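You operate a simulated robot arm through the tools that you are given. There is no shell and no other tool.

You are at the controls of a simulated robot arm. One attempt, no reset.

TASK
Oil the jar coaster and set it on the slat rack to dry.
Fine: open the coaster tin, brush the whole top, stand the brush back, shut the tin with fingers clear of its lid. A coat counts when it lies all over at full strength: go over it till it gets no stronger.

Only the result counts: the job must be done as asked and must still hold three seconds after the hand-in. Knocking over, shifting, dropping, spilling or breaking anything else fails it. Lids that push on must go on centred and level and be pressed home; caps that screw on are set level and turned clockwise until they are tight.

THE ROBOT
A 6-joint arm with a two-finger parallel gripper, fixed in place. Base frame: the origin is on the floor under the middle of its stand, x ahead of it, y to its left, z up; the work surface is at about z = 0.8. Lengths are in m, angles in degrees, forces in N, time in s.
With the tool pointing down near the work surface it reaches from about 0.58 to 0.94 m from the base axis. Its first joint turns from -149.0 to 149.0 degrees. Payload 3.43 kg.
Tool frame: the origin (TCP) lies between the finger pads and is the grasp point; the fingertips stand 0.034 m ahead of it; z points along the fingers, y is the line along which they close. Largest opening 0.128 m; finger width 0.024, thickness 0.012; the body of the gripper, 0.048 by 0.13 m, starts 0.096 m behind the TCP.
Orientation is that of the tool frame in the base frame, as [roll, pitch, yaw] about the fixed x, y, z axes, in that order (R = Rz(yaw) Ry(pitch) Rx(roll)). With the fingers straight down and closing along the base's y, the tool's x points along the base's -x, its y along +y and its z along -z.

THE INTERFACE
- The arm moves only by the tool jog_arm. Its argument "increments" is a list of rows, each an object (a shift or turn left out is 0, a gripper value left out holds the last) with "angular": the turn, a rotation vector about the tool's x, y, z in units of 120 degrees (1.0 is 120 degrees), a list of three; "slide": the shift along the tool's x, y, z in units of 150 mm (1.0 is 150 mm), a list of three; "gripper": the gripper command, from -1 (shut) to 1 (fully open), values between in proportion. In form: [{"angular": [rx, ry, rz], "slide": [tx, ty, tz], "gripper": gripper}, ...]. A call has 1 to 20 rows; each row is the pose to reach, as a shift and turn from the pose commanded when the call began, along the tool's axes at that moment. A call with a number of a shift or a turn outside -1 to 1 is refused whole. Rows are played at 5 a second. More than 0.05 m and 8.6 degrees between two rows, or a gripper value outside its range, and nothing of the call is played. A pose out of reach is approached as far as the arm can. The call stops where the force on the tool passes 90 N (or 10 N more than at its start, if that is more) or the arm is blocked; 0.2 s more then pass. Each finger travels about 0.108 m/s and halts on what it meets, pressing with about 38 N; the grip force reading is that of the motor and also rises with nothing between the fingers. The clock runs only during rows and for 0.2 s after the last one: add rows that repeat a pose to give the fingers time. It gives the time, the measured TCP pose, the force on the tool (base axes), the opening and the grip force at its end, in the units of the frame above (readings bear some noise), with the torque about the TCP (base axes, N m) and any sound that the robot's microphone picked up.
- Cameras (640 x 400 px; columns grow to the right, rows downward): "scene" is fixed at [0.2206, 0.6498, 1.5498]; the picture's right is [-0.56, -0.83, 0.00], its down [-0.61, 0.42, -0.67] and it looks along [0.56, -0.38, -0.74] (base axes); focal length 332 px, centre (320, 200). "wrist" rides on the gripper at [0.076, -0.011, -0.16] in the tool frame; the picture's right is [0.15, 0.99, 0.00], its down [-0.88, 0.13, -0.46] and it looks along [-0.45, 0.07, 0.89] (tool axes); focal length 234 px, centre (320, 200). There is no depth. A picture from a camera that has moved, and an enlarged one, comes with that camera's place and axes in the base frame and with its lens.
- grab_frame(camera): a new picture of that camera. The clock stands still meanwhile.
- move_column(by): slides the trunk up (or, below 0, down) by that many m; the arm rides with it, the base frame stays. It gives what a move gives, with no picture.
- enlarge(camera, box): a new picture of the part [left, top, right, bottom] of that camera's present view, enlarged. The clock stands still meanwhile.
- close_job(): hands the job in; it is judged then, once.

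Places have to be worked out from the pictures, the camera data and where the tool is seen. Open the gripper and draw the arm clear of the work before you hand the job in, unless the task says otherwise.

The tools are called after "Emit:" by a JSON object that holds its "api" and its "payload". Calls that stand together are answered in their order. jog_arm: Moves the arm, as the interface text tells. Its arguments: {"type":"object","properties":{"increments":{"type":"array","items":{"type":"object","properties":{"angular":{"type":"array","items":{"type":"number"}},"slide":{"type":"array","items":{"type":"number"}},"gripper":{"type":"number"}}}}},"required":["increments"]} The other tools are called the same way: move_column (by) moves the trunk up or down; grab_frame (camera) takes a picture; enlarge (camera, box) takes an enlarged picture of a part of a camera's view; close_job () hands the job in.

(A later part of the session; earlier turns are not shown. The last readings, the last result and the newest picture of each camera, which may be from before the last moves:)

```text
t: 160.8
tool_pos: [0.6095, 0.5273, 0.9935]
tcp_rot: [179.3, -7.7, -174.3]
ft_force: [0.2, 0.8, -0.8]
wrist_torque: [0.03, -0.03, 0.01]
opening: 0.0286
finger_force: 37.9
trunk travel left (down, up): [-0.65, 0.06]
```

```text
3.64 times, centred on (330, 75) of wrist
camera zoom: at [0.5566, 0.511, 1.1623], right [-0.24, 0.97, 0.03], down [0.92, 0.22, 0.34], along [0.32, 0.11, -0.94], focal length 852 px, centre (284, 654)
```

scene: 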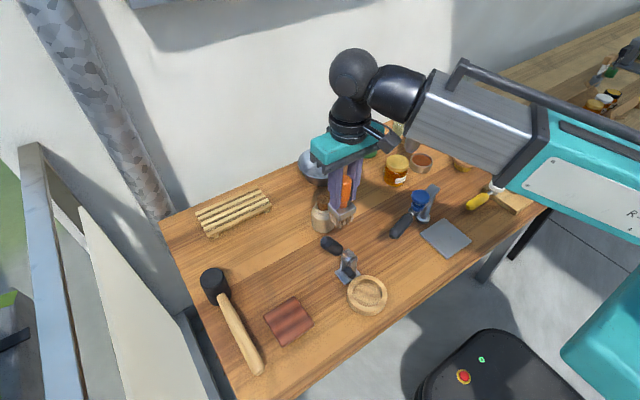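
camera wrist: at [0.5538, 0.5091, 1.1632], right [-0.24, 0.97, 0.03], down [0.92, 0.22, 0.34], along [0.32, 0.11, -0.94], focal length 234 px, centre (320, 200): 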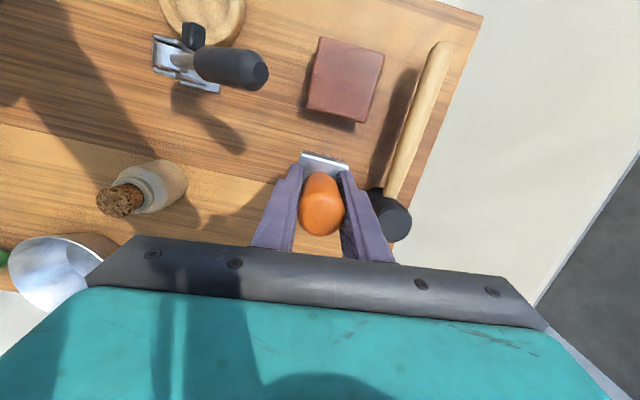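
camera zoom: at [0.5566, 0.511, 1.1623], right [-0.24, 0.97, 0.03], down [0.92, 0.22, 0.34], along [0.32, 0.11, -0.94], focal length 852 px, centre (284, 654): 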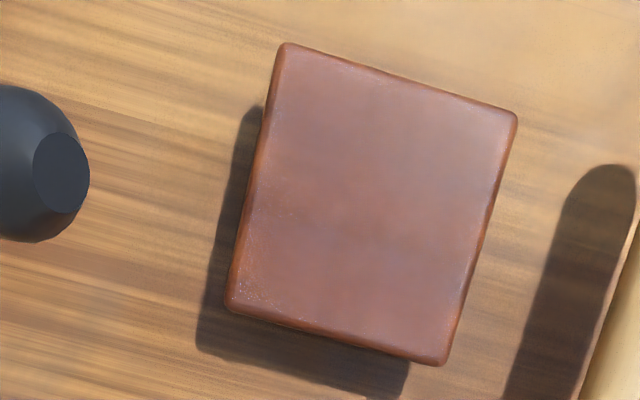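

Emit:
{"api": "enlarge", "payload": {"camera": "scene", "box": [260, 310, 290, 350]}}

Emit:
{"api": "enlarge", "payload": {"camera": "scene", "box": [280, 293, 316, 330]}}

Emit:
{"api": "enlarge", "payload": {"camera": "wrist", "box": [300, 25, 340, 75]}}

Emit:
{"api": "enlarge", "payload": {"camera": "wrist", "box": [345, 40, 390, 125]}}

```text
10.00 times, centred on (275, 330) of scene
camera zoom: at [0.2206, 0.6498, 1.5498], right [-0.56, -0.83, 0.0], down [-0.61, 0.42, -0.67], along [0.56, -0.38, -0.74], focal length 3319 px, centre (770, -1100)
```

zoom: 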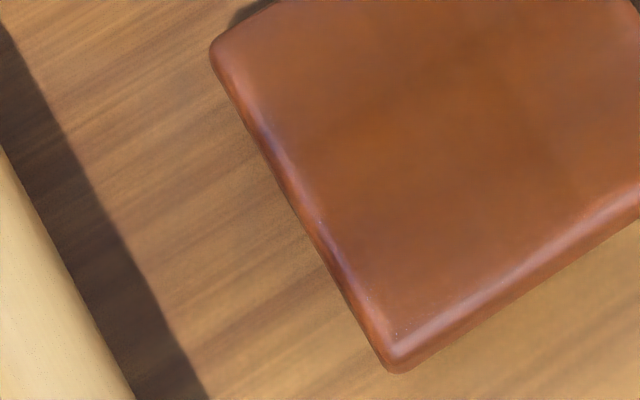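

```text
10.81 times, centred on (298, 312) of scene
camera zoom: at [0.2206, 0.6498, 1.5498], right [-0.56, -0.83, 0.0], down [-0.61, 0.42, -0.67], along [0.56, -0.38, -0.74], focal length 3588 px, centre (558, -1005)
```

zoom: 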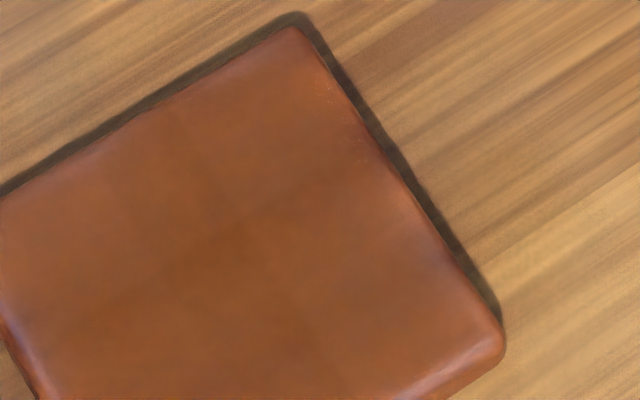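

```text
8.00 times, centred on (320, 50) of wrist
camera zoom: at [0.5566, 0.511, 1.1623], right [-0.24, 0.97, 0.03], down [0.92, 0.22, 0.34], along [0.32, 0.11, -0.94], focal length 1873 px, centre (320, 1400)
```

zoom: 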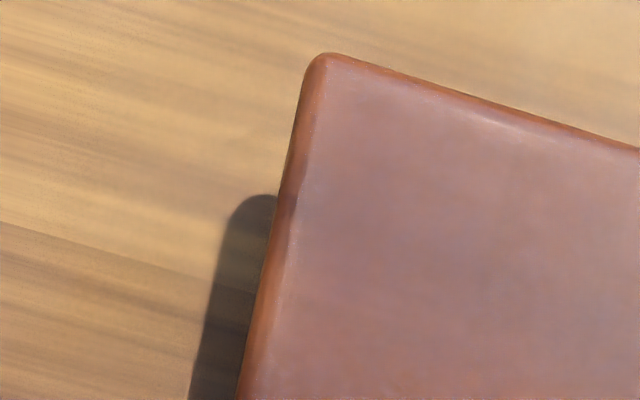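

```text
4.71 times, centred on (368, 82) of wrist
camera zoom: at [0.5566, 0.511, 1.1623], right [-0.24, 0.97, 0.03], down [0.92, 0.22, 0.34], along [0.32, 0.11, -0.94], focal length 1102 px, centre (96, 753)
```

zoom: 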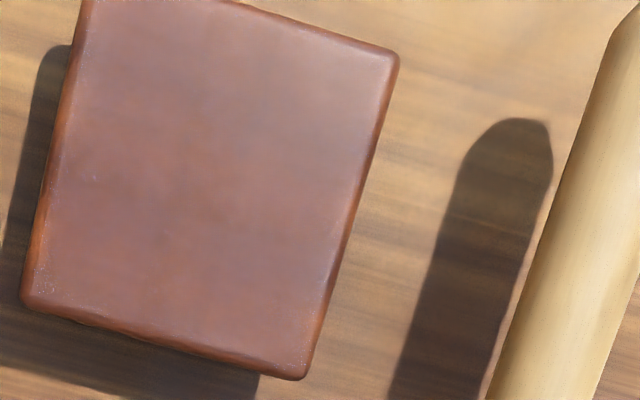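

The face looks nearly uniform, but the far corner and the −y edge still read slightly redder. I run two perimeter loops with the brush centred close to each edge to see whether they deepen.

Emit:
{"api": "jog_arm", "payload": {"increments": [{"slide": [0.06, -0.015, 0.05]}, {"slide": [0.16, -0.04, 0.14]}, {"slide": [0.27, -0.07, 0.26]}, {"slide": [0.37, -0.095, 0.38]}, {"slide": [0.43, -0.108, 0.46]}, {"slide": [0.4553, -0.114, 0.482]}, {"slide": [0.449, -0.115, 0.53]}, {"slide": [0.443, -0.1154, 0.57]}, {"slide": [0.442, -0.1154, 0.581]}, {"slide": [0.442, -0.1154, 0.581]}]}}

Emit:
{"api": "jog_arm", "payload": {"increments": [{"slide": [0.0855, 0.0086, 0.0117]}, {"slide": [0.1709, 0.0172, 0.0234]}, {"slide": [0.2564, 0.0257, 0.0351]}, {"slide": [0.3484, 0.035, 0.0477]}, {"slide": [0.4338, 0.0436, 0.0594]}, {"slide": [0.4252, 0.1298, 0.0594]}, {"slide": [0.4165, 0.216, 0.0594]}, {"slide": [0.4079, 0.3023, 0.0594]}, {"slide": [0.3985, 0.3951, 0.0594]}, {"slide": [0.3899, 0.4814, 0.0594]}, {"slide": [0.3044, 0.4728, 0.0477]}, {"slide": [0.2123, 0.4635, 0.0351]}, {"slide": [0.1269, 0.4549, 0.0234]}, {"slide": [0.0415, 0.4464, 0.0117]}, {"slide": [-0.044, 0.4378, 0]}, {"slide": [-0.0353, 0.3516, 0]}, {"slide": [-0.026, 0.2587, 0]}, {"slide": [-0.0173, 0.1725, 0]}, {"slide": [-0.0087, 0.0862, 0]}, {"slide": [0, 0, 0]}]}}

Emit:
{"api": "jog_arm", "payload": {"increments": [{"slide": [0.0855, 0.0086, 0.0117]}, {"slide": [0.1709, 0.0172, 0.0234]}, {"slide": [0.2564, 0.0257, 0.0351]}, {"slide": [0.3484, 0.035, 0.0477]}, {"slide": [0.4338, 0.0436, 0.0594]}, {"slide": [0.4252, 0.1298, 0.0594]}, {"slide": [0.4165, 0.216, 0.0594]}, {"slide": [0.4079, 0.3023, 0.0594]}, {"slide": [0.3985, 0.3951, 0.0594]}, {"slide": [0.3899, 0.4814, 0.0594]}, {"slide": [0.3044, 0.4728, 0.0477]}, {"slide": [0.2123, 0.4635, 0.0351]}, {"slide": [0.1269, 0.4549, 0.0234]}, {"slide": [0.0415, 0.4464, 0.0117]}, {"slide": [-0.044, 0.4378, 0]}, {"slide": [-0.0353, 0.3516, 0]}, {"slide": [-0.026, 0.2587, 0]}, {"slide": [-0.0173, 0.1725, 0]}, {"slide": [-0.0087, 0.0862, 0]}, {"slide": [0, 0, 0]}]}}

Emit:
{"api": "jog_arm", "payload": {"increments": [{"slide": [0.009, 0.001, -0.066]}, {"slide": [0.018, 0.002, -0.132]}, {"slide": [0.03, 0.003, -0.22]}, {"slide": [0.0, 0.004, -0.32]}, {"slide": [-0.1, 0, -0.42]}, {"slide": [-0.2, 0, -0.5]}, {"slide": [-0.3, -0.01, -0.56]}, {"slide": [-0.4, -0.01, -0.58]}, {"slide": [-0.45, -0.01, -0.58]}]}}

Emit:
{"api": "enlarge", "payload": {"camera": "scene", "box": [260, 290, 320, 350]}}

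Emit:
{"api": "enlarge", "payload": {"camera": "scene", "box": [280, 293, 316, 330]}}

Emit:
{"api": "enlarge", "payload": {"camera": "wrist", "box": [260, 20, 400, 130]}}

```text
t: 163.0
tool_pos: [0.5349, 0.5036, 0.9164]
tcp_rot: [179.2, -7.4, -174.3]
ft_force: [3.6, -1.2, 21.9]
wrist_torque: [-0.14, -0.14, 0.02]
opening: 0.0285
finger_force: 38.2
trunk travel left (down, up): [-0.65, 0.06]
```

```text
t: 167.2
tool_pos: [0.5319, 0.5047, 0.9171]
tcp_rot: [179.1, -7.5, -174.3]
ft_force: [2.4, 15.3, 39.9]
wrist_torque: [1.67, -0.09, -0.09]
opening: 0.0283
finger_force: 37.1
trunk travel left (down, up): [-0.65, 0.06]
```

```text
t: 171.4
tool_pos: [0.5317, 0.5046, 0.9163]
tcp_rot: [179.1, -7.6, -174.3]
ft_force: [0.4, 14.0, 35.0]
wrist_torque: [1.46, 0.02, -0.03]
opening: 0.0285
finger_force: 37.7
trunk travel left (down, up): [-0.65, 0.06]
```

```text
t: 173.4
tool_pos: [0.6133, 0.509, 0.9935]
tcp_rot: [179.3, -7.7, -174.3]
ft_force: [-0.2, -0.1, -0.3]
wrist_torque: [0.0, 0.02, -0.03]
opening: 0.0283
finger_force: 37.8
trunk travel left (down, up): [-0.65, 0.06]
```

```text
6.67 times, centred on (290, 320) of scene
camera zoom: at [0.2206, 0.6498, 1.5498], right [-0.56, -0.83, 0.0], down [-0.61, 0.42, -0.67], along [0.56, -0.38, -0.74], focal length 2212 px, centre (520, -600)
```

zoom: 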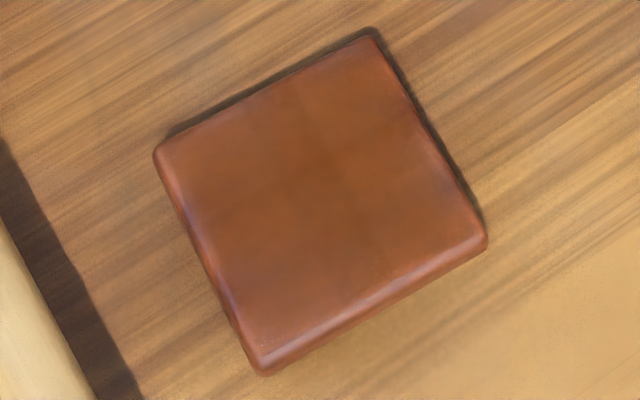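

```text
10.81 times, centred on (298, 312) of scene
camera zoom: at [0.2206, 0.6498, 1.5498], right [-0.56, -0.83, 0.0], down [-0.61, 0.42, -0.67], along [0.56, -0.38, -0.74], focal length 3588 px, centre (558, -1005)
```

zoom: 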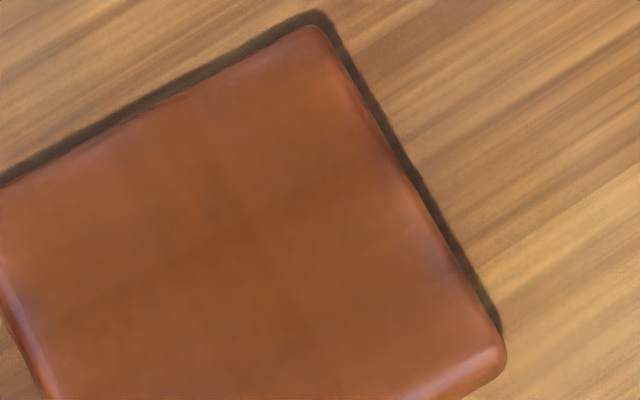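

```text
3.64 times, centred on (330, 75) of wrist
camera zoom: at [0.5599, 0.4916, 1.1623], right [-0.24, 0.97, 0.03], down [0.92, 0.22, 0.34], along [0.32, 0.11, -0.94], focal length 852 px, centre (284, 654)
```

zoom: 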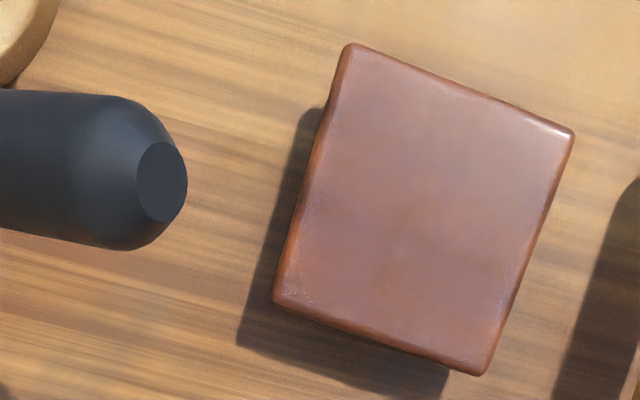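

The far corner deepened while the centre stayed as it was, so it is near saturation. I do one more complete pass with strokes in the other direction, including all edges, then compare again.

Emit:
{"api": "jog_arm", "payload": {"increments": [{"slide": [0.06, 0.001, 0.05]}, {"slide": [0.16, 0.003, 0.14]}, {"slide": [0.27, 0.005, 0.26]}, {"slide": [0.37, 0.006, 0.38]}, {"slide": [0.43, 0.0067, 0.46]}, {"slide": [0.4567, 0.0067, 0.4833]}, {"slide": [0.45, 0.006, 0.53]}, {"slide": [0.445, 0.0053, 0.57]}, {"slide": [0.4437, 0.0053, 0.579]}, {"slide": [0.4437, 0.0053, 0.579]}]}}

Emit:
{"api": "jog_arm", "payload": {"increments": [{"slide": [0.0855, 0.0086, 0.0117]}, {"slide": [0.1709, 0.0172, 0.0234]}, {"slide": [0.2564, 0.0257, 0.0351]}, {"slide": [0.3484, 0.035, 0.0477]}, {"slide": [0.4338, 0.0436, 0.0594]}, {"slide": [0.4232, 0.1497, 0.0594]}, {"slide": [0.3377, 0.1411, 0.0477]}, {"slide": [0.2457, 0.1319, 0.0351]}, {"slide": [0.1603, 0.1233, 0.0234]}, {"slide": [0.0748, 0.1147, 0.0117]}, {"slide": [-0.0107, 0.1061, 0]}, {"slide": [-0.022, 0.2189, 0]}, {"slide": [0.0635, 0.2275, 0.0117]}, {"slide": [0.1489, 0.2361, 0.0234]}, {"slide": [0.2343, 0.2447, 0.0351]}, {"slide": [0.3264, 0.2539, 0.0477]}, {"slide": [0.4119, 0.2625, 0.0594]}, {"slide": [0.4005, 0.3752, 0.0594]}, {"slide": [0.3151, 0.3667, 0.0477]}, {"slide": [0.223, 0.3574, 0.0351]}]}}

Emit:
{"api": "jog_arm", "payload": {"increments": [{"slide": [-0.0855, -0.0086, -0.0117]}, {"slide": [-0.1709, -0.0172, -0.0234]}, {"slide": [-0.2564, -0.0257, -0.0351]}, {"slide": [-0.2677, 0.0871, -0.0351]}, {"slide": [-0.1823, 0.0957, -0.0234]}, {"slide": [-0.0968, 0.1042, -0.0117]}, {"slide": [-0.0113, 0.1128, 0]}, {"slide": [0.0807, 0.1221, 0.0126]}, {"slide": [0.1793, 0.1319, 0.0261]}, {"slide": [0.1906, 0.0191, 0.0261]}, {"slide": [0.2019, -0.0937, 0.0261]}, {"slide": [0.2133, -0.2064, 0.0261]}, {"slide": [0.2253, -0.3258, 0.0261]}, {"slide": [0.1267, -0.3357, 0.0126]}, {"slide": [0.0347, -0.3449, 0]}, {"slide": [-0.0508, -0.3535, -0.0117]}, {"slide": [-0.1363, -0.3621, -0.0234]}, {"slide": [-0.2349, -0.372, -0.0369]}, {"slide": [-0.2469, -0.2526, -0.0369]}, {"slide": [-0.2582, -0.1399, -0.0369]}]}}

Emit:
{"api": "jog_arm", "payload": {"increments": [{"slide": [0.009, 0.001, -0.066]}, {"slide": [0.018, 0.002, -0.132]}, {"slide": [0.03, 0.003, -0.22]}, {"slide": [0.0, 0.004, -0.32]}, {"slide": [-0.1, 0, -0.42]}, {"slide": [-0.2, 0, -0.5]}, {"slide": [-0.3, -0.01, -0.56]}, {"slide": [-0.4, -0.01, -0.58]}, {"slide": [-0.45, -0.01, -0.58]}]}}

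Emit:
{"api": "enlarge", "payload": {"camera": "scene", "box": [260, 290, 320, 350]}}

Emit:
{"api": "enlarge", "payload": {"camera": "wrist", "box": [260, 20, 400, 130]}}

Emit:
{"api": "grab_frame", "payload": {"camera": "scene"}}

```text
t: 175.6
tool_pos: [0.5359, 0.5024, 0.9157]
tcp_rot: [179.2, -7.6, -174.3]
ft_force: [1.8, 0.0, 12.4]
wrist_torque: [0.0, -0.16, -0.01]
opening: 0.0284
finger_force: 38.1
trunk travel left (down, up): [-0.65, 0.06]
```

```text
t: 179.8
tool_pos: [0.4938, 0.5555, 0.9177]
tcp_rot: [179.1, -7.7, -174.2]
ft_force: [-11.3, 1.9, 23.2]
wrist_torque: [-0.29, 0.78, -0.22]
opening: 0.0282
finger_force: 37.9
trunk travel left (down, up): [-0.65, 0.06]
```

```text
t: 184.0
tool_pos: [0.5374, 0.5337, 0.9168]
tcp_rot: [179.4, -7.5, -174.4]
ft_force: [2.9, -11.8, 24.4]
wrist_torque: [-1.25, -0.32, 0.01]
opening: 0.0279
finger_force: 37.8
trunk travel left (down, up): [-0.65, 0.06]
```

```text
t: 186.0
tool_pos: [0.6156, 0.5409, 0.9921]
tcp_rot: [179.4, -7.7, -174.3]
ft_force: [0.6, 0.1, -0.6]
wrist_torque: [-0.02, 0.03, -0.01]
opening: 0.0282
finger_force: 38.1
trunk travel left (down, up): [-0.65, 0.06]
```

```text
6.67 times, centred on (290, 320) of scene
camera zoom: at [0.2206, 0.6498, 1.5498], right [-0.56, -0.83, 0.0], down [-0.61, 0.42, -0.67], along [0.56, -0.38, -0.74], focal length 2212 px, centre (520, -600)
```

zoom: 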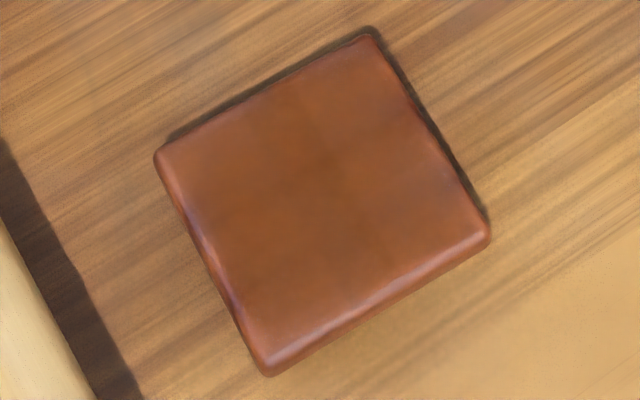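

```text
3.64 times, centred on (330, 75) of wrist
camera zoom: at [0.5625, 0.5233, 1.1621], right [-0.24, 0.97, 0.03], down [0.92, 0.22, 0.34], along [0.32, 0.11, -0.94], focal length 852 px, centre (284, 654)
```

zoom: 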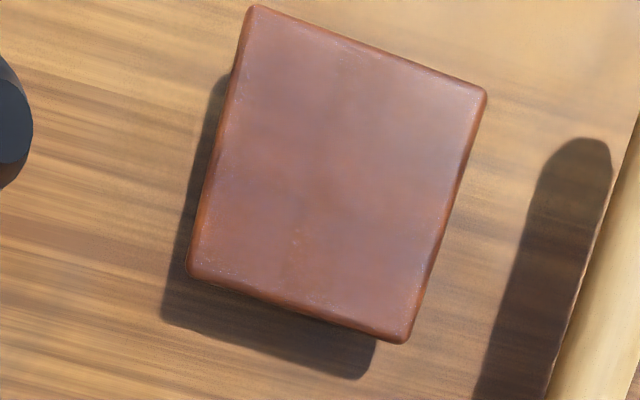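

```text
taken
```

scene: 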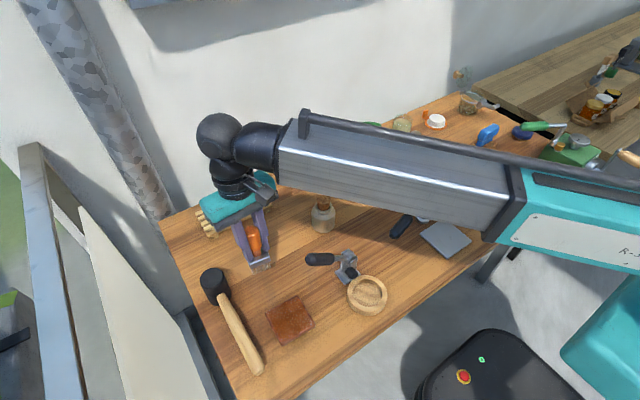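

The toggle clamp's black handle is not where it was at the start — it now lies lower (about (320,258) instead of (330,244)); the brush must have caught it on the way over. I look closely so I can put it back as it was.

Emit:
{"api": "enlarge", "payload": {"camera": "scene", "box": [290, 230, 400, 320]}}

Emit:
{"api": "enlarge", "payload": {"camera": "wrist", "box": [80, 0, 280, 140]}}

Emit:
{"api": "grab_frame", "payload": {"camera": "wrist"}}

```text
4.44 times, centred on (345, 275) of scene
camera zoom: at [0.2206, 0.6498, 1.5498], right [-0.56, -0.83, 0.0], down [-0.61, 0.42, -0.67], along [0.56, -0.38, -0.74], focal length 1475 px, centre (209, -133)
```

zoom: 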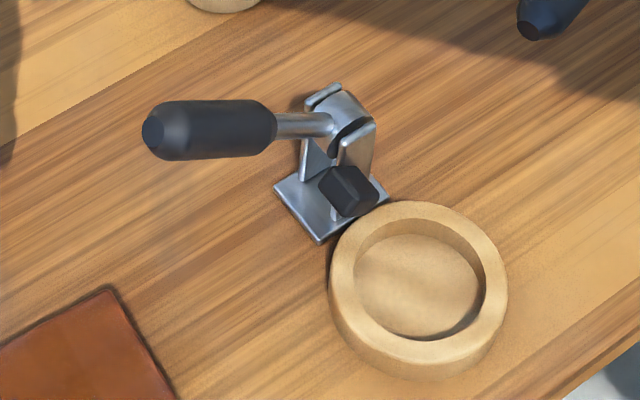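

```text
2.86 times, centred on (180, 70) of wrist
camera zoom: at [0.5625, 0.5233, 1.1621], right [-0.24, 0.97, 0.03], down [0.92, 0.22, 0.34], along [0.32, 0.11, -0.94], focal length 669 px, centre (720, 571)
```

zoom: 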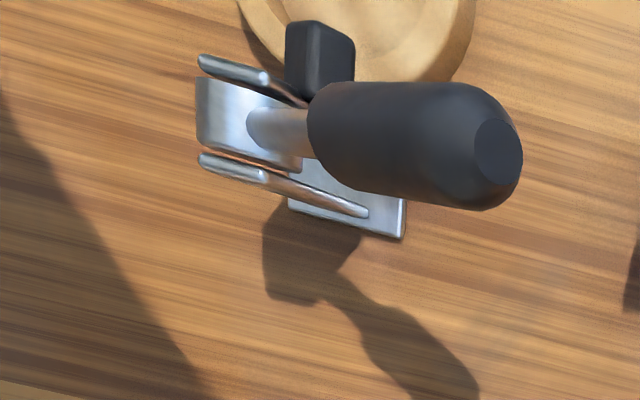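

```text
taken
camera wrist: at [0.5625, 0.5233, 1.1621], right [-0.24, 0.97, 0.03], down [0.92, 0.22, 0.34], along [0.32, 0.11, -0.94], focal length 234 px, centre (320, 200)
```

wrist: 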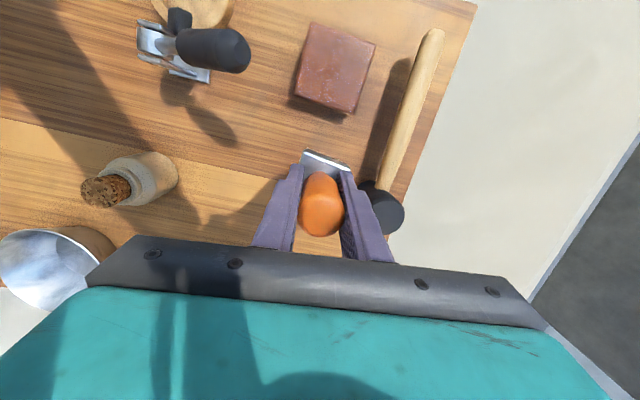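

The lever swings in the y–z plane; it has dropped from roughly 62° to 38° elevation and I will push it back up once my hand is free. First, a last close look at the coat.

Emit:
{"api": "enlarge", "payload": {"camera": "scene", "box": [262, 310, 292, 348]}}

Emit:
{"api": "enlarge", "payload": {"camera": "scene", "box": [280, 293, 316, 330]}}

Emit:
{"api": "enlarge", "payload": {"camera": "wrist", "box": [290, 15, 385, 120]}}

Emit:
{"api": "enlarge", "payload": {"camera": "scene", "box": [235, 225, 285, 280]}}

```text
10.53 times, centred on (277, 329) of scene
camera zoom: at [0.2206, 0.6498, 1.5498], right [-0.56, -0.83, 0.0], down [-0.61, 0.42, -0.67], along [0.56, -0.38, -0.74], focal length 3493 px, centre (773, -1158)
```

zoom: 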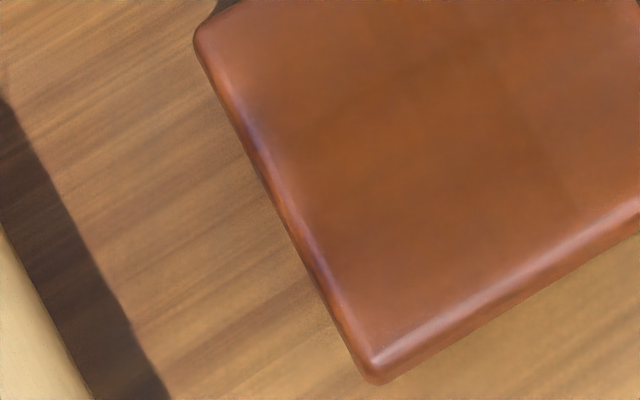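

```text
10.81 times, centred on (298, 312) of scene
camera zoom: at [0.2206, 0.6498, 1.5498], right [-0.56, -0.83, 0.0], down [-0.61, 0.42, -0.67], along [0.56, -0.38, -0.74], focal length 3588 px, centre (558, -1005)
```

zoom: 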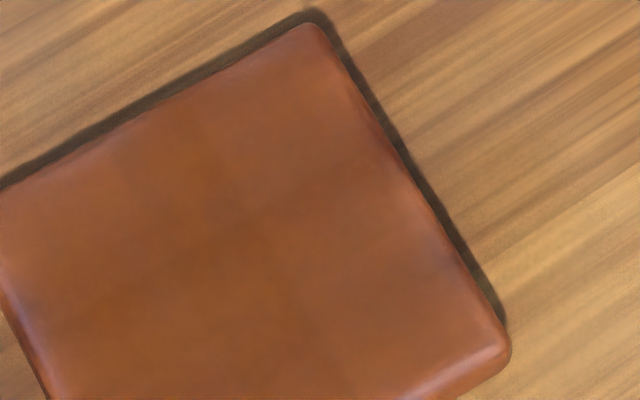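

```text
3.81 times, centred on (338, 68) of wrist
camera zoom: at [0.5625, 0.5233, 1.1621], right [-0.24, 0.97, 0.03], down [0.92, 0.22, 0.34], along [0.32, 0.11, -0.94], focal length 892 px, centre (253, 705)
```

zoom: 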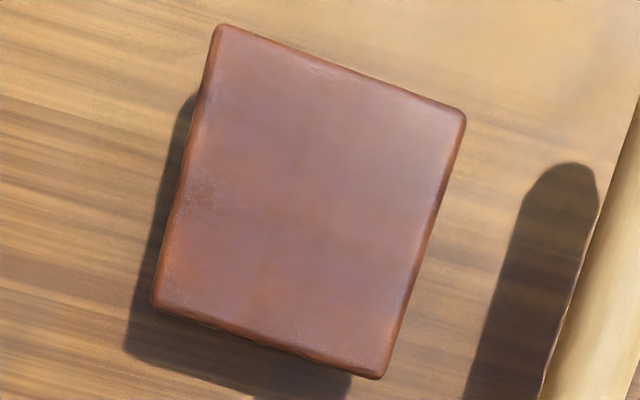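

```text
7.27 times, centred on (260, 252) of scene
camera zoom: at [0.2206, 0.6498, 1.5498], right [-0.56, -0.83, 0.0], down [-0.61, 0.42, -0.67], along [0.56, -0.38, -0.74], focal length 2414 px, centre (756, -182)
```

zoom: 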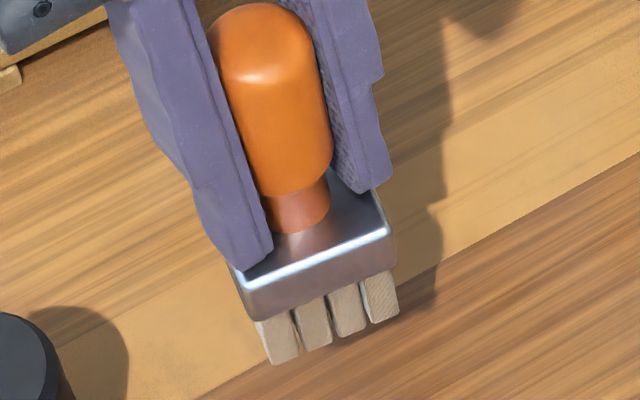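

The face is good but a ~10 mm margin still looks weaker, and the clamp lever now crowds the −y side. My plan: stand the brush back, restore the lever with an empty hand, then regrip the brush squarely, reload and finish the margins. First I carry the brush back, high and well clear (x≈0.70).

Emit:
{"api": "jog_arm", "payload": {"increments": [{"slide": [-0.02, -0.01, -0.1]}, {"slide": [-0.05, -0.03, -0.22]}, {"slide": [-0.1, -0.07, -0.35]}, {"slide": [-0.16, -0.13, -0.47]}, {"slide": [-0.23, -0.2, -0.57]}, {"slide": [-0.3, -0.27, -0.65]}, {"slide": [-0.36, -0.33, -0.7]}, {"slide": [-0.395, -0.365, -0.728]}, {"slide": [-0.4033, -0.3753, -0.7327]}]}}

Emit:
{"api": "jog_arm", "payload": {"increments": [{"slide": [0.003, -0.04, 0]}, {"slide": [0.008, -0.12, 0]}, {"slide": [0.015, -0.23, -0.001]}, {"slide": [0.022, -0.35, -0.002]}, {"slide": [0.03, -0.47, -0.002]}, {"slide": [0.038, -0.59, -0.003]}, {"slide": [0.046, -0.71, -0.003]}, {"slide": [0.053, -0.82, -0.004]}, {"slide": [0.058, -0.9, -0.0045]}, {"slide": [0.0607, -0.932, -0.0045]}]}}

Emit:
{"api": "jog_arm", "payload": {"increments": [{"slide": [0.003, -0.04, 0]}, {"slide": [0.008, -0.12, 0]}, {"slide": [0.015, -0.23, -0.001]}, {"slide": [0.022, -0.35, -0.002]}, {"slide": [0.03, -0.47, -0.002]}, {"slide": [0.038, -0.59, -0.003]}, {"slide": [0.046, -0.71, -0.003]}, {"slide": [0.053, -0.82, -0.004]}, {"slide": [0.058, -0.9, -0.0045]}, {"slide": [0.0607, -0.932, -0.0045]}]}}

Emit:
{"api": "grab_frame", "payload": {"camera": "wrist"}}

Emit:
{"api": "grab_frame", "payload": {"camera": "scene"}}

```text
t: 187.3
tool_pos: [0.6747, 0.5155, 1.0779]
tcp_rot: [179.0, -6.8, -175.1]
ft_force: [8.7, 3.3, -20.0]
wrist_torque: [0.23, 0.41, 0.12]
opening: 0.028
finger_force: 37.5
trunk travel left (down, up): [-0.65, 0.06]
stopped in row 6: the force on the tool passed its limit at 103 N (the readings are from after the stop); the commanded pose is now the measured one
```

```text
t: 188.4
tool_pos: [0.6778, 0.4646, 1.0777]
tcp_rot: [178.5, -6.2, -175.6]
ft_force: [8.0, 1.7, -18.1]
wrist_torque: [0.32, 0.4, 0.13]
opening: 0.028
finger_force: 38.1
trunk travel left (down, up): [-0.65, 0.06]
stopped in row 5: the force on the tool passed its limit at 92 N (the readings are from after the stop); the commanded pose is now the measured one
```

```text
t: 189.5
tool_pos: [0.6789, 0.407, 1.0775]
tcp_rot: [178.3, -5.6, -176.3]
ft_force: [8.2, 1.7, -18.7]
wrist_torque: [0.44, 0.48, 0.23]
opening: 0.0279
finger_force: 38.0
trunk travel left (down, up): [-0.65, 0.06]
stopped in row 5: the force on the tool passed its limit at 92 N (the readings are from after the stop); the commanded pose is now the measured one
```

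```text
taken
camera wrist: at [0.6208, 0.3893, 1.245], right [-0.21, 0.98, 0.04], down [0.91, 0.18, 0.37], along [0.35, 0.12, -0.93], focal length 234 px, centre (320, 200)
```

wrist: 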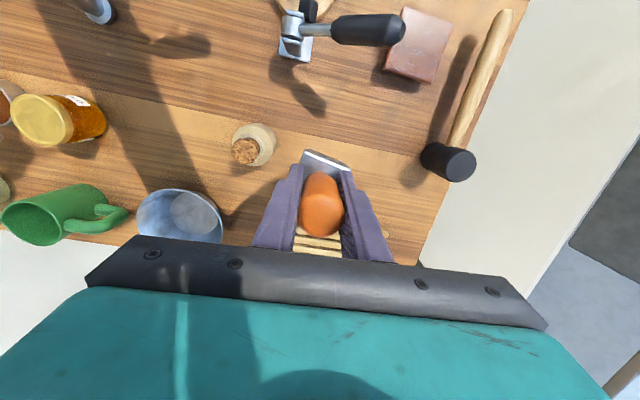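

```text
taken
```

scene: 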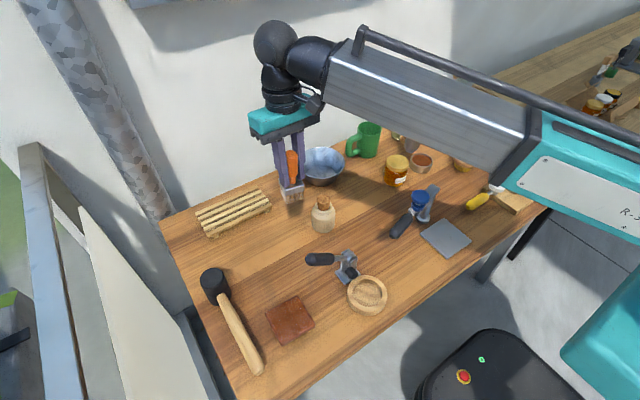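

The moves tripped the force limit from inertia and let the orientation drift about 2°. I continue more slowly, restoring the tilt that keeps the brush upright.

Emit:
{"api": "jog_arm", "payload": {"increments": [{"slide": [-0.002, -0.02, 0.002], "angular": [0.001, 0.001, -0.001]}, {"slide": [-0.006, -0.06, 0.005], "angular": [0.001, 0.003, -0.003]}, {"slide": [-0.011, -0.11, 0.01], "angular": [0.002, 0.004, -0.004]}, {"slide": [-0.016, -0.16, 0.014], "angular": [0.003, 0.006, -0.006]}, {"slide": [-0.022, -0.22, 0.019], "angular": [0.004, 0.007, -0.007]}, {"slide": [-0.028, -0.28, 0.024], "angular": [0.005, 0.009, -0.009]}, {"slide": [-0.034, -0.34, 0.03], "angular": [0.005, 0.01, -0.01]}, {"slide": [-0.04, -0.4, 0.035], "angular": [0.006, 0.012, -0.012]}, {"slide": [-0.046, -0.46, 0.04], "angular": [0.007, 0.013, -0.013]}, {"slide": [-0.052, -0.52, 0.045], "angular": [0.008, 0.015, -0.015]}, {"slide": [-0.058, -0.58, 0.051], "angular": [0.009, 0.0167, -0.0165]}, {"slide": [-0.064, -0.64, 0.056], "angular": [0.009, 0.0167, -0.0165]}, {"slide": [-0.07, -0.7, 0.061], "angular": [0.009, 0.0167, -0.0165]}, {"slide": [-0.076, -0.76, 0.066], "angular": [0.009, 0.0167, -0.0165]}, {"slide": [-0.082, -0.82, 0.072], "angular": [0.009, 0.0167, -0.0165]}, {"slide": [-0.087, -0.87, 0.076], "angular": [0.009, 0.0167, -0.0165]}, {"slide": [-0.09, -0.905, 0.079], "angular": [0.009, 0.0167, -0.0165]}, {"slide": [-0.092, -0.9233, 0.0807], "angular": [0.009, 0.0167, -0.0165]}, {"slide": [-0.092, -0.9233, 0.0807], "angular": [0.009, 0.0167, -0.0165]}]}}

Emit:
{"api": "grab_frame", "payload": {"camera": "wrist"}}

Emit:
{"api": "enlarge", "payload": {"camera": "scene", "box": [290, 110, 400, 220]}}

```text
t: 190.5
tool_pos: [0.687, 0.3861, 1.0742]
tcp_rot: [178.2, -5.7, -176.1]
ft_force: [8.8, 1.7, -19.1]
wrist_torque: [0.28, 0.47, 0.17]
opening: 0.0278
finger_force: 38.1
trunk travel left (down, up): [-0.65, 0.06]
stopped in row 5: the force on the tool passed its limit at 93 N (the readings are from after the stop); the commanded pose is now the measured one
```

```text
taken
camera wrist: at [0.6275, 0.3676, 1.2415], right [-0.21, 0.98, 0.04], down [0.91, 0.18, 0.37], along [0.35, 0.12, -0.93], focal length 234 px, centre (320, 200)
```

wrist: 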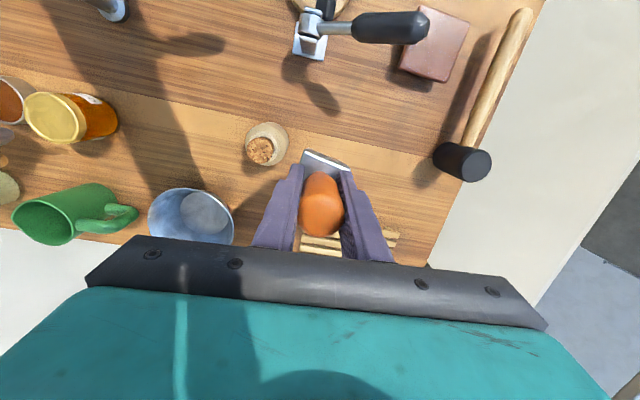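

```text
3.64 times, centred on (345, 165) of scene
camera zoom: at [0.2206, 0.6498, 1.5498], right [-0.56, -0.83, 0.0], down [-0.61, 0.42, -0.67], along [0.56, -0.38, -0.74], focal length 1207 px, centre (229, 327)
```

zoom: 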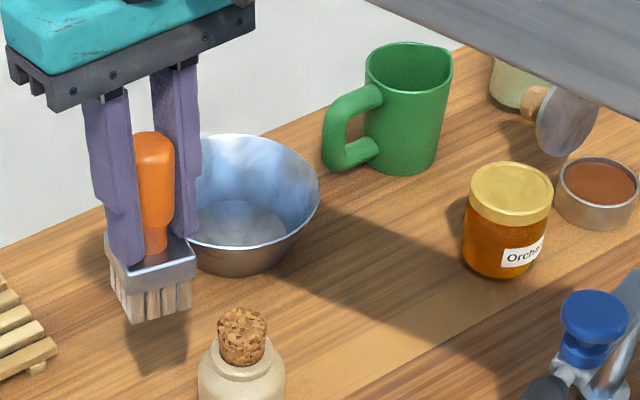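

The stops happen only at this height/reach (z>1.07), with odd residual forces; the arm seems near a limit there. I read the force at rest, then retreat lower and closer (x≈0.63).

Emit:
{"api": "jog_arm", "payload": {"increments": [{"slide": [0, 0, 0]}, {"slide": [0, 0, 0]}]}}

Emit:
{"api": "jog_arm", "payload": {"increments": [{"slide": [0.01, 0, 0.01]}, {"slide": [0.03, 0, 0.03]}, {"slide": [0.06, 0, 0.06]}, {"slide": [0.1, 0, 0.09]}, {"slide": [0.15, 0, 0.13]}, {"slide": [0.2, 0, 0.17]}, {"slide": [0.25, 0, 0.21]}, {"slide": [0.3, 0, 0.25]}, {"slide": [0.34, 0, 0.28]}, {"slide": [0.37, 0, 0.3]}, {"slide": [0.38, 0, 0.31]}, {"slide": [0.38, 0, 0.31]}]}}

```text
t: 191.1
tool_pos: [0.6865, 0.3854, 1.0747]
tcp_rot: [178.3, -5.8, -176.1]
ft_force: [11.9, 5.4, -31.0]
wrist_torque: [0.21, 0.34, 0.13]
opening: 0.0279
finger_force: 38.0
trunk travel left (down, up): [-0.65, 0.06]
```

```text
t: 193.7
tool_pos: [0.6241, 0.3836, 1.033]
tcp_rot: [178.3, -5.8, -176.0]
ft_force: [-0.2, -0.1, -1.4]
wrist_torque: [-0.03, 0.01, 0.01]
opening: 0.0276
finger_force: 38.3
trunk travel left (down, up): [-0.65, 0.06]
```

Back in free space (forces near zero). I go along y at x≈0.62, restoring the brush's upright orientation as I move.

Emit:
{"api": "jog_arm", "payload": {"increments": [{"slide": [0.003, -0.04, -0.001], "angular": [0.001, 0.002, -0.002]}, {"slide": [0.008, -0.11, -0.003], "angular": [0.002, 0.004, -0.004]}, {"slide": [0.014, -0.2, -0.005], "angular": [0.004, 0.006, -0.006]}, {"slide": [0.021, -0.3, -0.007], "angular": [0.005, 0.008, -0.008]}, {"slide": [0.028, -0.4, -0.009], "angular": [0.006, 0.01, -0.01]}, {"slide": [0.035, -0.5, -0.012], "angular": [0.008, 0.012, -0.012]}, {"slide": [0.042, -0.6, -0.014], "angular": [0.009, 0.015, -0.0142]}, {"slide": [0.049, -0.7, -0.016], "angular": [0.009, 0.015, -0.0142]}, {"slide": [0.055, -0.8, -0.018], "angular": [0.009, 0.015, -0.0142]}, {"slide": [0.06, -0.88, -0.02], "angular": [0.009, 0.015, -0.0142]}, {"slide": [0.0644, -0.931, -0.0215], "angular": [0.009, 0.015, -0.0142]}, {"slide": [0.0644, -0.931, -0.0215], "angular": [0.009, 0.015, -0.0142]}]}}

Emit:
{"api": "grab_frame", "payload": {"camera": "wrist"}}

Emit:
{"api": "grab_frame", "payload": {"camera": "scene"}}

```text
t: 196.3
tool_pos: [0.6273, 0.2438, 1.0335]
tcp_rot: [179.2, -7.0, -174.4]
ft_force: [11.0, 42.9, -70.0]
wrist_torque: [-5.94, -1.7, -2.06]
opening: 0.0275
finger_force: 37.9
trunk travel left (down, up): [-0.65, 0.06]
```

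```text
taken
camera wrist: at [0.572, 0.2261, 1.203], right [-0.24, 0.97, 0.03], down [0.91, 0.21, 0.35], along [0.33, 0.11, -0.94], focal length 234 px, centre (320, 200)
```

wrist: 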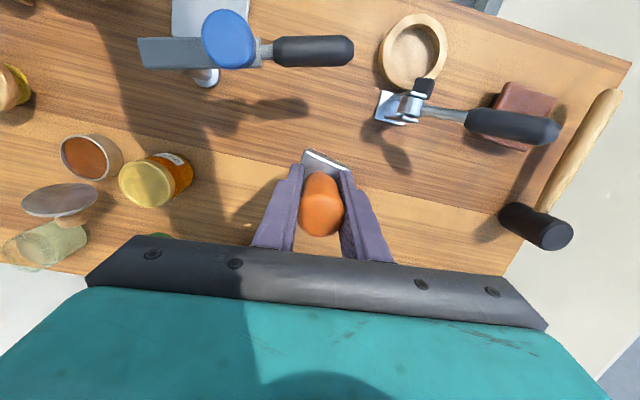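

```text
taken
```

scene: 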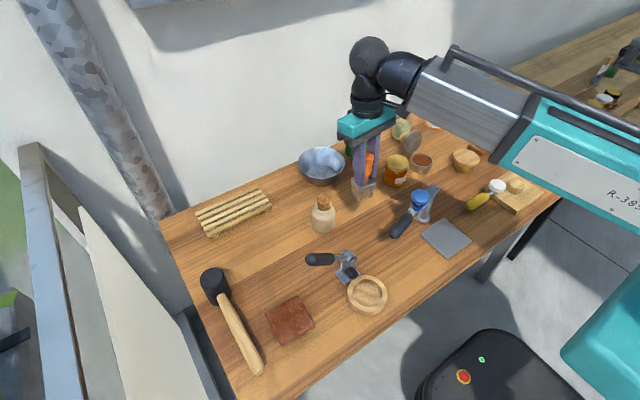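

The residual 80 N with nothing near the brush means my wrist camera bracket is touching the forearm at this height and yaw. I drop lower, which frees it, and then move over the brush's stand point.

Emit:
{"api": "jog_arm", "payload": {"increments": [{"slide": [-0.003, 0, 0.03]}, {"slide": [-0.01, -0.001, 0.09]}, {"slide": [-0.02, -0.002, 0.17]}, {"slide": [-0.031, -0.004, 0.25]}, {"slide": [-0.041, -0.005, 0.33]}, {"slide": [-0.0476, -0.0055, 0.387]}, {"slide": [-0.0476, -0.0055, 0.387]}]}}

Emit:
{"api": "jog_arm", "payload": {"increments": [{"slide": [-0.02, -0.03, -0.003], "angular": [0, 0.001, 0]}, {"slide": [-0.06, -0.08, -0.009], "angular": [0, 0.002, 0]}, {"slide": [-0.12, -0.16, -0.017], "angular": [0, 0.003, 0]}, {"slide": [-0.19, -0.25, -0.026], "angular": [0, 0.004, 0]}, {"slide": [-0.26, -0.34, -0.036], "angular": [0, 0.005, 0]}, {"slide": [-0.33, -0.43, -0.046], "angular": [0, 0.005, 0]}, {"slide": [-0.39, -0.51, -0.054], "angular": [0, 0.005, 0]}, {"slide": [-0.44, -0.575, -0.061], "angular": [0, 0.005, 0]}, {"slide": [-0.4667, -0.608, -0.0648], "angular": [0, 0.005, 0]}, {"slide": [-0.4667, -0.608, -0.0648], "angular": [0, 0.005, 0]}]}}

Emit:
{"api": "enlarge", "payload": {"camera": "scene", "box": [320, 120, 410, 215]}}

Emit:
{"api": "enlarge", "payload": {"camera": "wrist", "box": [250, 65, 400, 185]}}

```text
t: 197.9
tool_pos: [0.6265, 0.2429, 0.9756]
tcp_rot: [179.2, -7.5, -174.2]
ft_force: [0.0, 0.2, 0.4]
wrist_torque: [-0.04, 0.01, 0.03]
opening: 0.0273
finger_force: 38.3
trunk travel left (down, up): [-0.65, 0.06]
```

```text
t: 200.1
tool_pos: [0.7044, 0.159, 0.9744]
tcp_rot: [179.2, -8.3, -174.3]
ft_force: [-0.3, -0.3, -1.1]
wrist_torque: [0.02, 0.01, 0.0]
opening: 0.0272
finger_force: 37.8
trunk travel left (down, up): [-0.65, 0.06]
```

```text
4.21 times, centred on (365, 168) of scene
camera zoom: at [0.2206, 0.6498, 1.5498], right [-0.56, -0.83, 0.0], down [-0.61, 0.42, -0.67], along [0.56, -0.38, -0.74], focal length 1397 px, centre (130, 337)
```

zoom: 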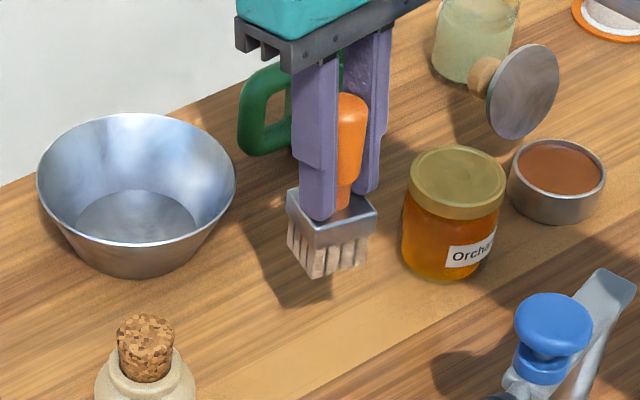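

```text
3.33 times, centred on (325, 125) of wrist
camera zoom: at [0.6521, 0.1421, 1.1443], right [-0.24, 0.97, 0.03], down [0.92, 0.22, 0.33], along [0.31, 0.11, -0.94], focal length 781 px, centre (303, 450)
```

zoom: 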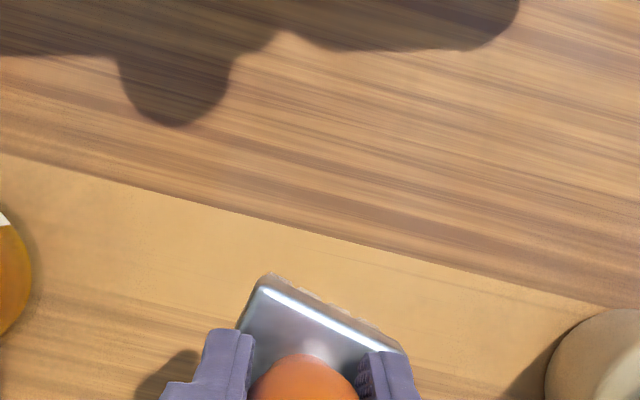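

The brush has turned ~13° in the grip and slid up slightly. I turn the tool to square it with the table again and look before lowering.

Emit:
{"api": "jog_arm", "payload": {"increments": [{"angular": [0, 0, -0.02]}, {"angular": [0, 0, -0.05]}, {"angular": [0, 0, -0.08]}, {"angular": [0, 0, -0.1]}, {"angular": [0, 0, -0.107]}, {"angular": [0, 0, -0.107]}]}}

Emit:
{"api": "enlarge", "payload": {"camera": "scene", "box": [335, 130, 395, 210]}}

Emit:
{"api": "enlarge", "payload": {"camera": "wrist", "box": [250, 85, 400, 205]}}

```text
t: 201.5
tool_pos: [0.7035, 0.1603, 0.9748]
tcp_rot: [177.3, -7.8, -161.2]
ft_force: [0.2, 0.0, -1.8]
wrist_torque: [0.0, -0.02, 0.0]
opening: 0.0271
finger_force: 38.1
trunk travel left (down, up): [-0.65, 0.06]
```

```text
5.00 times, centred on (365, 170) of scene
camera zoom: at [0.2206, 0.6498, 1.5498], right [-0.56, -0.83, 0.0], down [-0.61, 0.42, -0.67], along [0.56, -0.38, -0.74], focal length 1659 px, centre (95, 350)
```

zoom: 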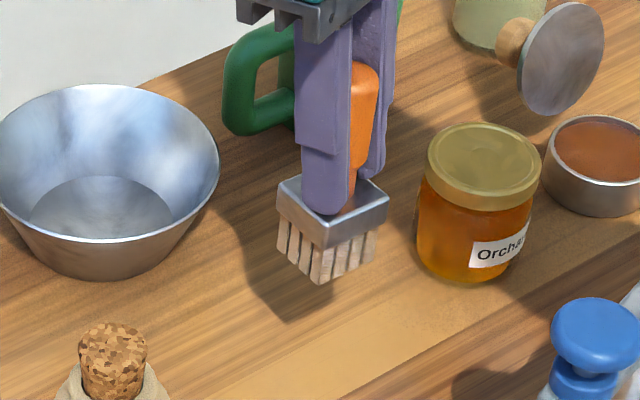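

```text
3.33 times, centred on (325, 145) of wrist
camera zoom: at [0.6576, 0.1256, 1.1433], right [-0.45, 0.89, 0.06], down [0.85, 0.4, 0.34], along [0.27, 0.21, -0.94], focal length 781 px, centre (303, 383)
```

zoom: 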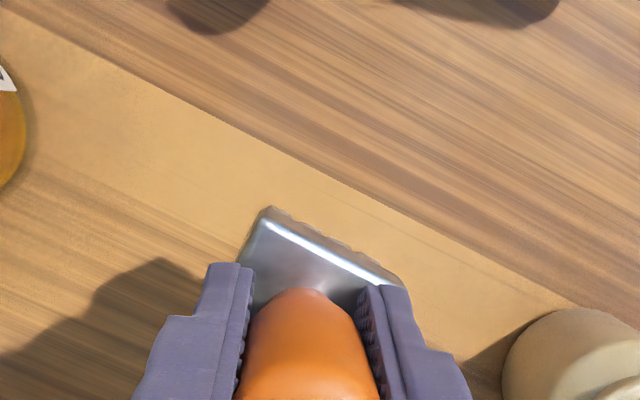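

Emit:
{"api": "enlarge", "payload": {"camera": "scene", "box": [350, 155, 386, 195]}}

```text
10.00 times, centred on (368, 175) of scene
camera zoom: at [0.2206, 0.6498, 1.5498], right [-0.56, -0.83, 0.0], down [-0.61, 0.42, -0.67], along [0.56, -0.38, -0.74], focal length 3319 px, centre (-160, 450)
```

zoom: 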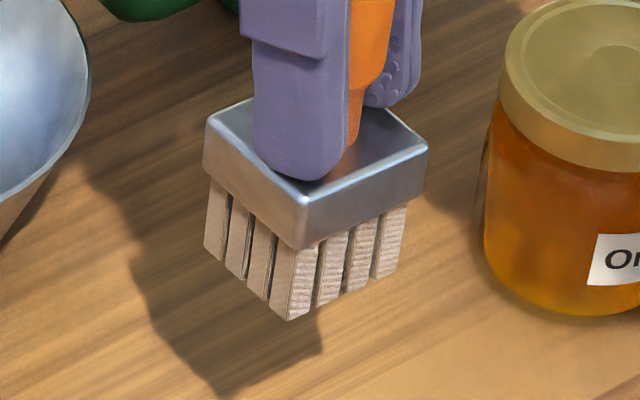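

Bristle centre projects to about (0.707, 0.161), right over its original spot. I lower it in stages until the bristles touch the table.

Emit:
{"api": "jog_arm", "payload": {"increments": [{"slide": [-0.005, -0.002, 0.035]}, {"slide": [-0.015, -0.005, 0.11]}, {"slide": [-0.028, -0.009, 0.2]}, {"slide": [-0.041, -0.014, 0.3]}, {"slide": [-0.053, -0.018, 0.39]}, {"slide": [-0.061, -0.021, 0.45]}, {"slide": [-0.066, -0.023, 0.485]}, {"slide": [-0.068, -0.0234, 0.495]}]}}

Emit:
{"api": "enlarge", "payload": {"camera": "scene", "box": [340, 160, 390, 215]}}

```text
t: 203.3
tool_pos: [0.7039, 0.1596, 0.8997]
tcp_rot: [177.4, -7.8, -161.3]
ft_force: [-0.2, 0.0, -0.8]
wrist_torque: [-0.01, 0.02, 0.02]
opening: 0.0271
finger_force: 37.6
trunk travel left (down, up): [-0.65, 0.06]
```

```text
7.27 times, centred on (365, 188) of scene
camera zoom: at [0.2206, 0.6498, 1.5498], right [-0.56, -0.83, 0.0], down [-0.61, 0.42, -0.67], along [0.56, -0.38, -0.74], focal length 2414 px, centre (-7, 291)
```

zoom: 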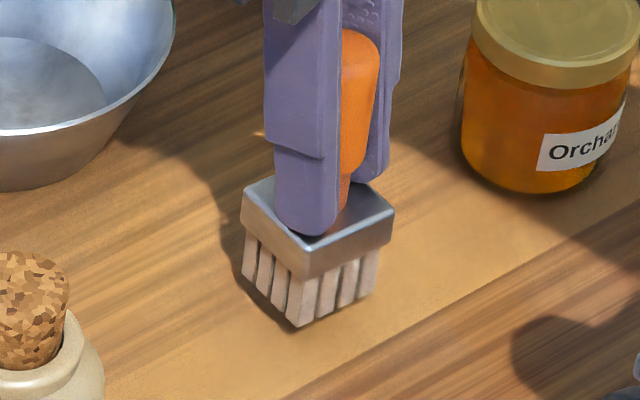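

Emit:
{"api": "jog_arm", "payload": {"increments": [{"slide": [-0.004, -0.001, 0.03]}, {"slide": [-0.008, -0.003, 0.06]}, {"slide": [-0.011, -0.004, 0.08]}, {"slide": [-0.0125, -0.0043, 0.091]}, {"slide": [-0.0125, -0.0043, 0.091]}]}}

Emit:
{"api": "enlarge", "payload": {"camera": "scene", "box": [340, 160, 390, 215]}}

```text
t: 204.5
tool_pos: [0.7038, 0.1591, 0.8858]
tcp_rot: [177.4, -7.8, -161.3]
ft_force: [-0.1, -0.2, -0.8]
wrist_torque: [-0.01, 0.02, 0.03]
opening: 0.027
finger_force: 38.0
trunk travel left (down, up): [-0.65, 0.06]
```

```text
7.27 times, centred on (365, 188) of scene
camera zoom: at [0.2206, 0.6498, 1.5498], right [-0.56, -0.83, 0.0], down [-0.61, 0.42, -0.67], along [0.56, -0.38, -0.74], focal length 2414 px, centre (-7, 291)
```

zoom: 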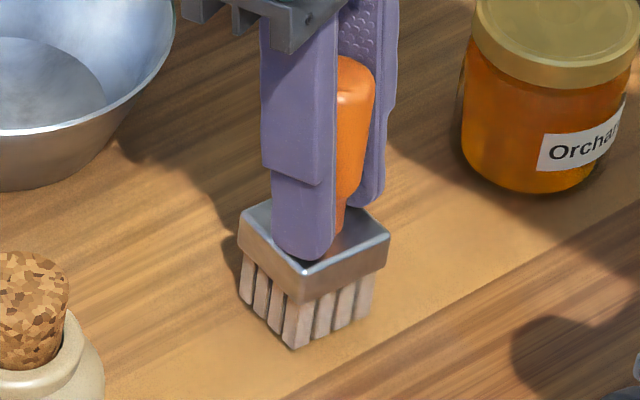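

Still no contact; compared with the first picture the brush is ~8 mm toward −x and 3 mm toward +y of its original spot. I correct that and lower the last few millimetres.

Emit:
{"api": "jog_arm", "payload": {"increments": [{"slide": [-0.015, -0.012, -0.003]}, {"slide": [-0.03, -0.024, -0.005]}, {"slide": [-0.0436, -0.0358, -0.0077]}, {"slide": [-0.046, -0.0366, 0.01]}, {"slide": [-0.048, -0.037, 0.025]}, {"slide": [-0.048, -0.037, 0.025]}]}}

Emit:
{"api": "enlarge", "payload": {"camera": "scene", "box": [340, 160, 390, 215]}}

```text
t: 205.9
tool_pos: [0.7102, 0.156, 0.8843]
tcp_rot: [177.5, -7.6, -161.3]
ft_force: [4.1, 1.4, 25.3]
wrist_torque: [-0.31, -0.84, 0.13]
opening: 0.0269
finger_force: 37.4
trunk travel left (down, up): [-0.65, 0.06]
```

```text
7.27 times, centred on (365, 188) of scene
camera zoom: at [0.2206, 0.6498, 1.5498], right [-0.56, -0.83, 0.0], down [-0.61, 0.42, -0.67], along [0.56, -0.38, -0.74], focal length 2414 px, centre (-7, 291)
```

zoom: 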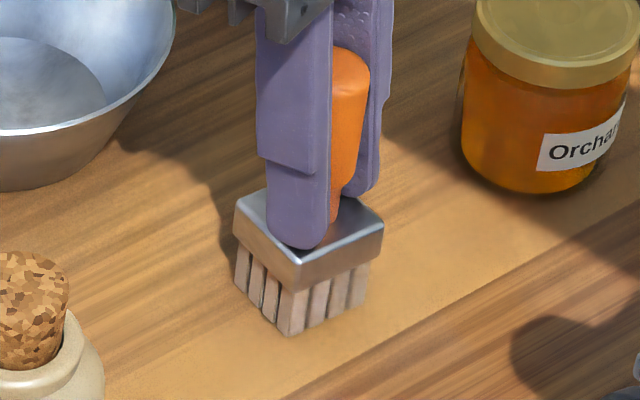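

The bristles touch along the +x edge first: the brush leans about 3°. The front corner matches its original place, so I lift 3 mm, level the brush with a small tool rotation (compensating position), and set it down again.

Emit:
{"api": "jog_arm", "payload": {"increments": [{"slide": [0.0027, 0.0009, -0.02]}, {"slide": [0.013, 0.018, -0.018], "angular": [0.015, -0.01, 0.0017]}, {"slide": [0.0254, 0.0365, -0.015], "angular": [0.031, -0.0195, 0.0034]}, {"slide": [0.0254, 0.0365, -0.015], "angular": [0.031, -0.0195, 0.0034]}, {"slide": [0.0236, 0.036, -0.002], "angular": [0.031, -0.0195, 0.0034]}, {"slide": [0.0225, 0.0355, 0.007], "angular": [0.031, -0.0195, 0.0034]}, {"slide": [0.0225, 0.0355, 0.007], "angular": [0.031, -0.0195, 0.0034]}]}}

Emit:
{"api": "enlarge", "payload": {"camera": "scene", "box": [340, 160, 390, 215]}}

```text
t: 207.5
tool_pos: [0.7061, 0.1596, 0.8837]
tcp_rot: [-178.9, -5.3, -161.9]
ft_force: [2.9, -2.1, 33.4]
wrist_torque: [0.33, 0.3, 0.05]
opening: 0.0266
finger_force: 37.8
trunk travel left (down, up): [-0.65, 0.06]
```

```text
7.27 times, centred on (365, 188) of scene
camera zoom: at [0.2206, 0.6498, 1.5498], right [-0.56, -0.83, 0.0], down [-0.61, 0.42, -0.67], along [0.56, -0.38, -0.74], focal length 2414 px, centre (-7, 291)
```

zoom: 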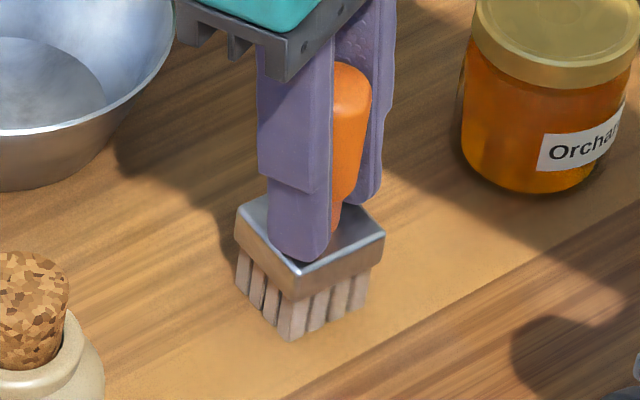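

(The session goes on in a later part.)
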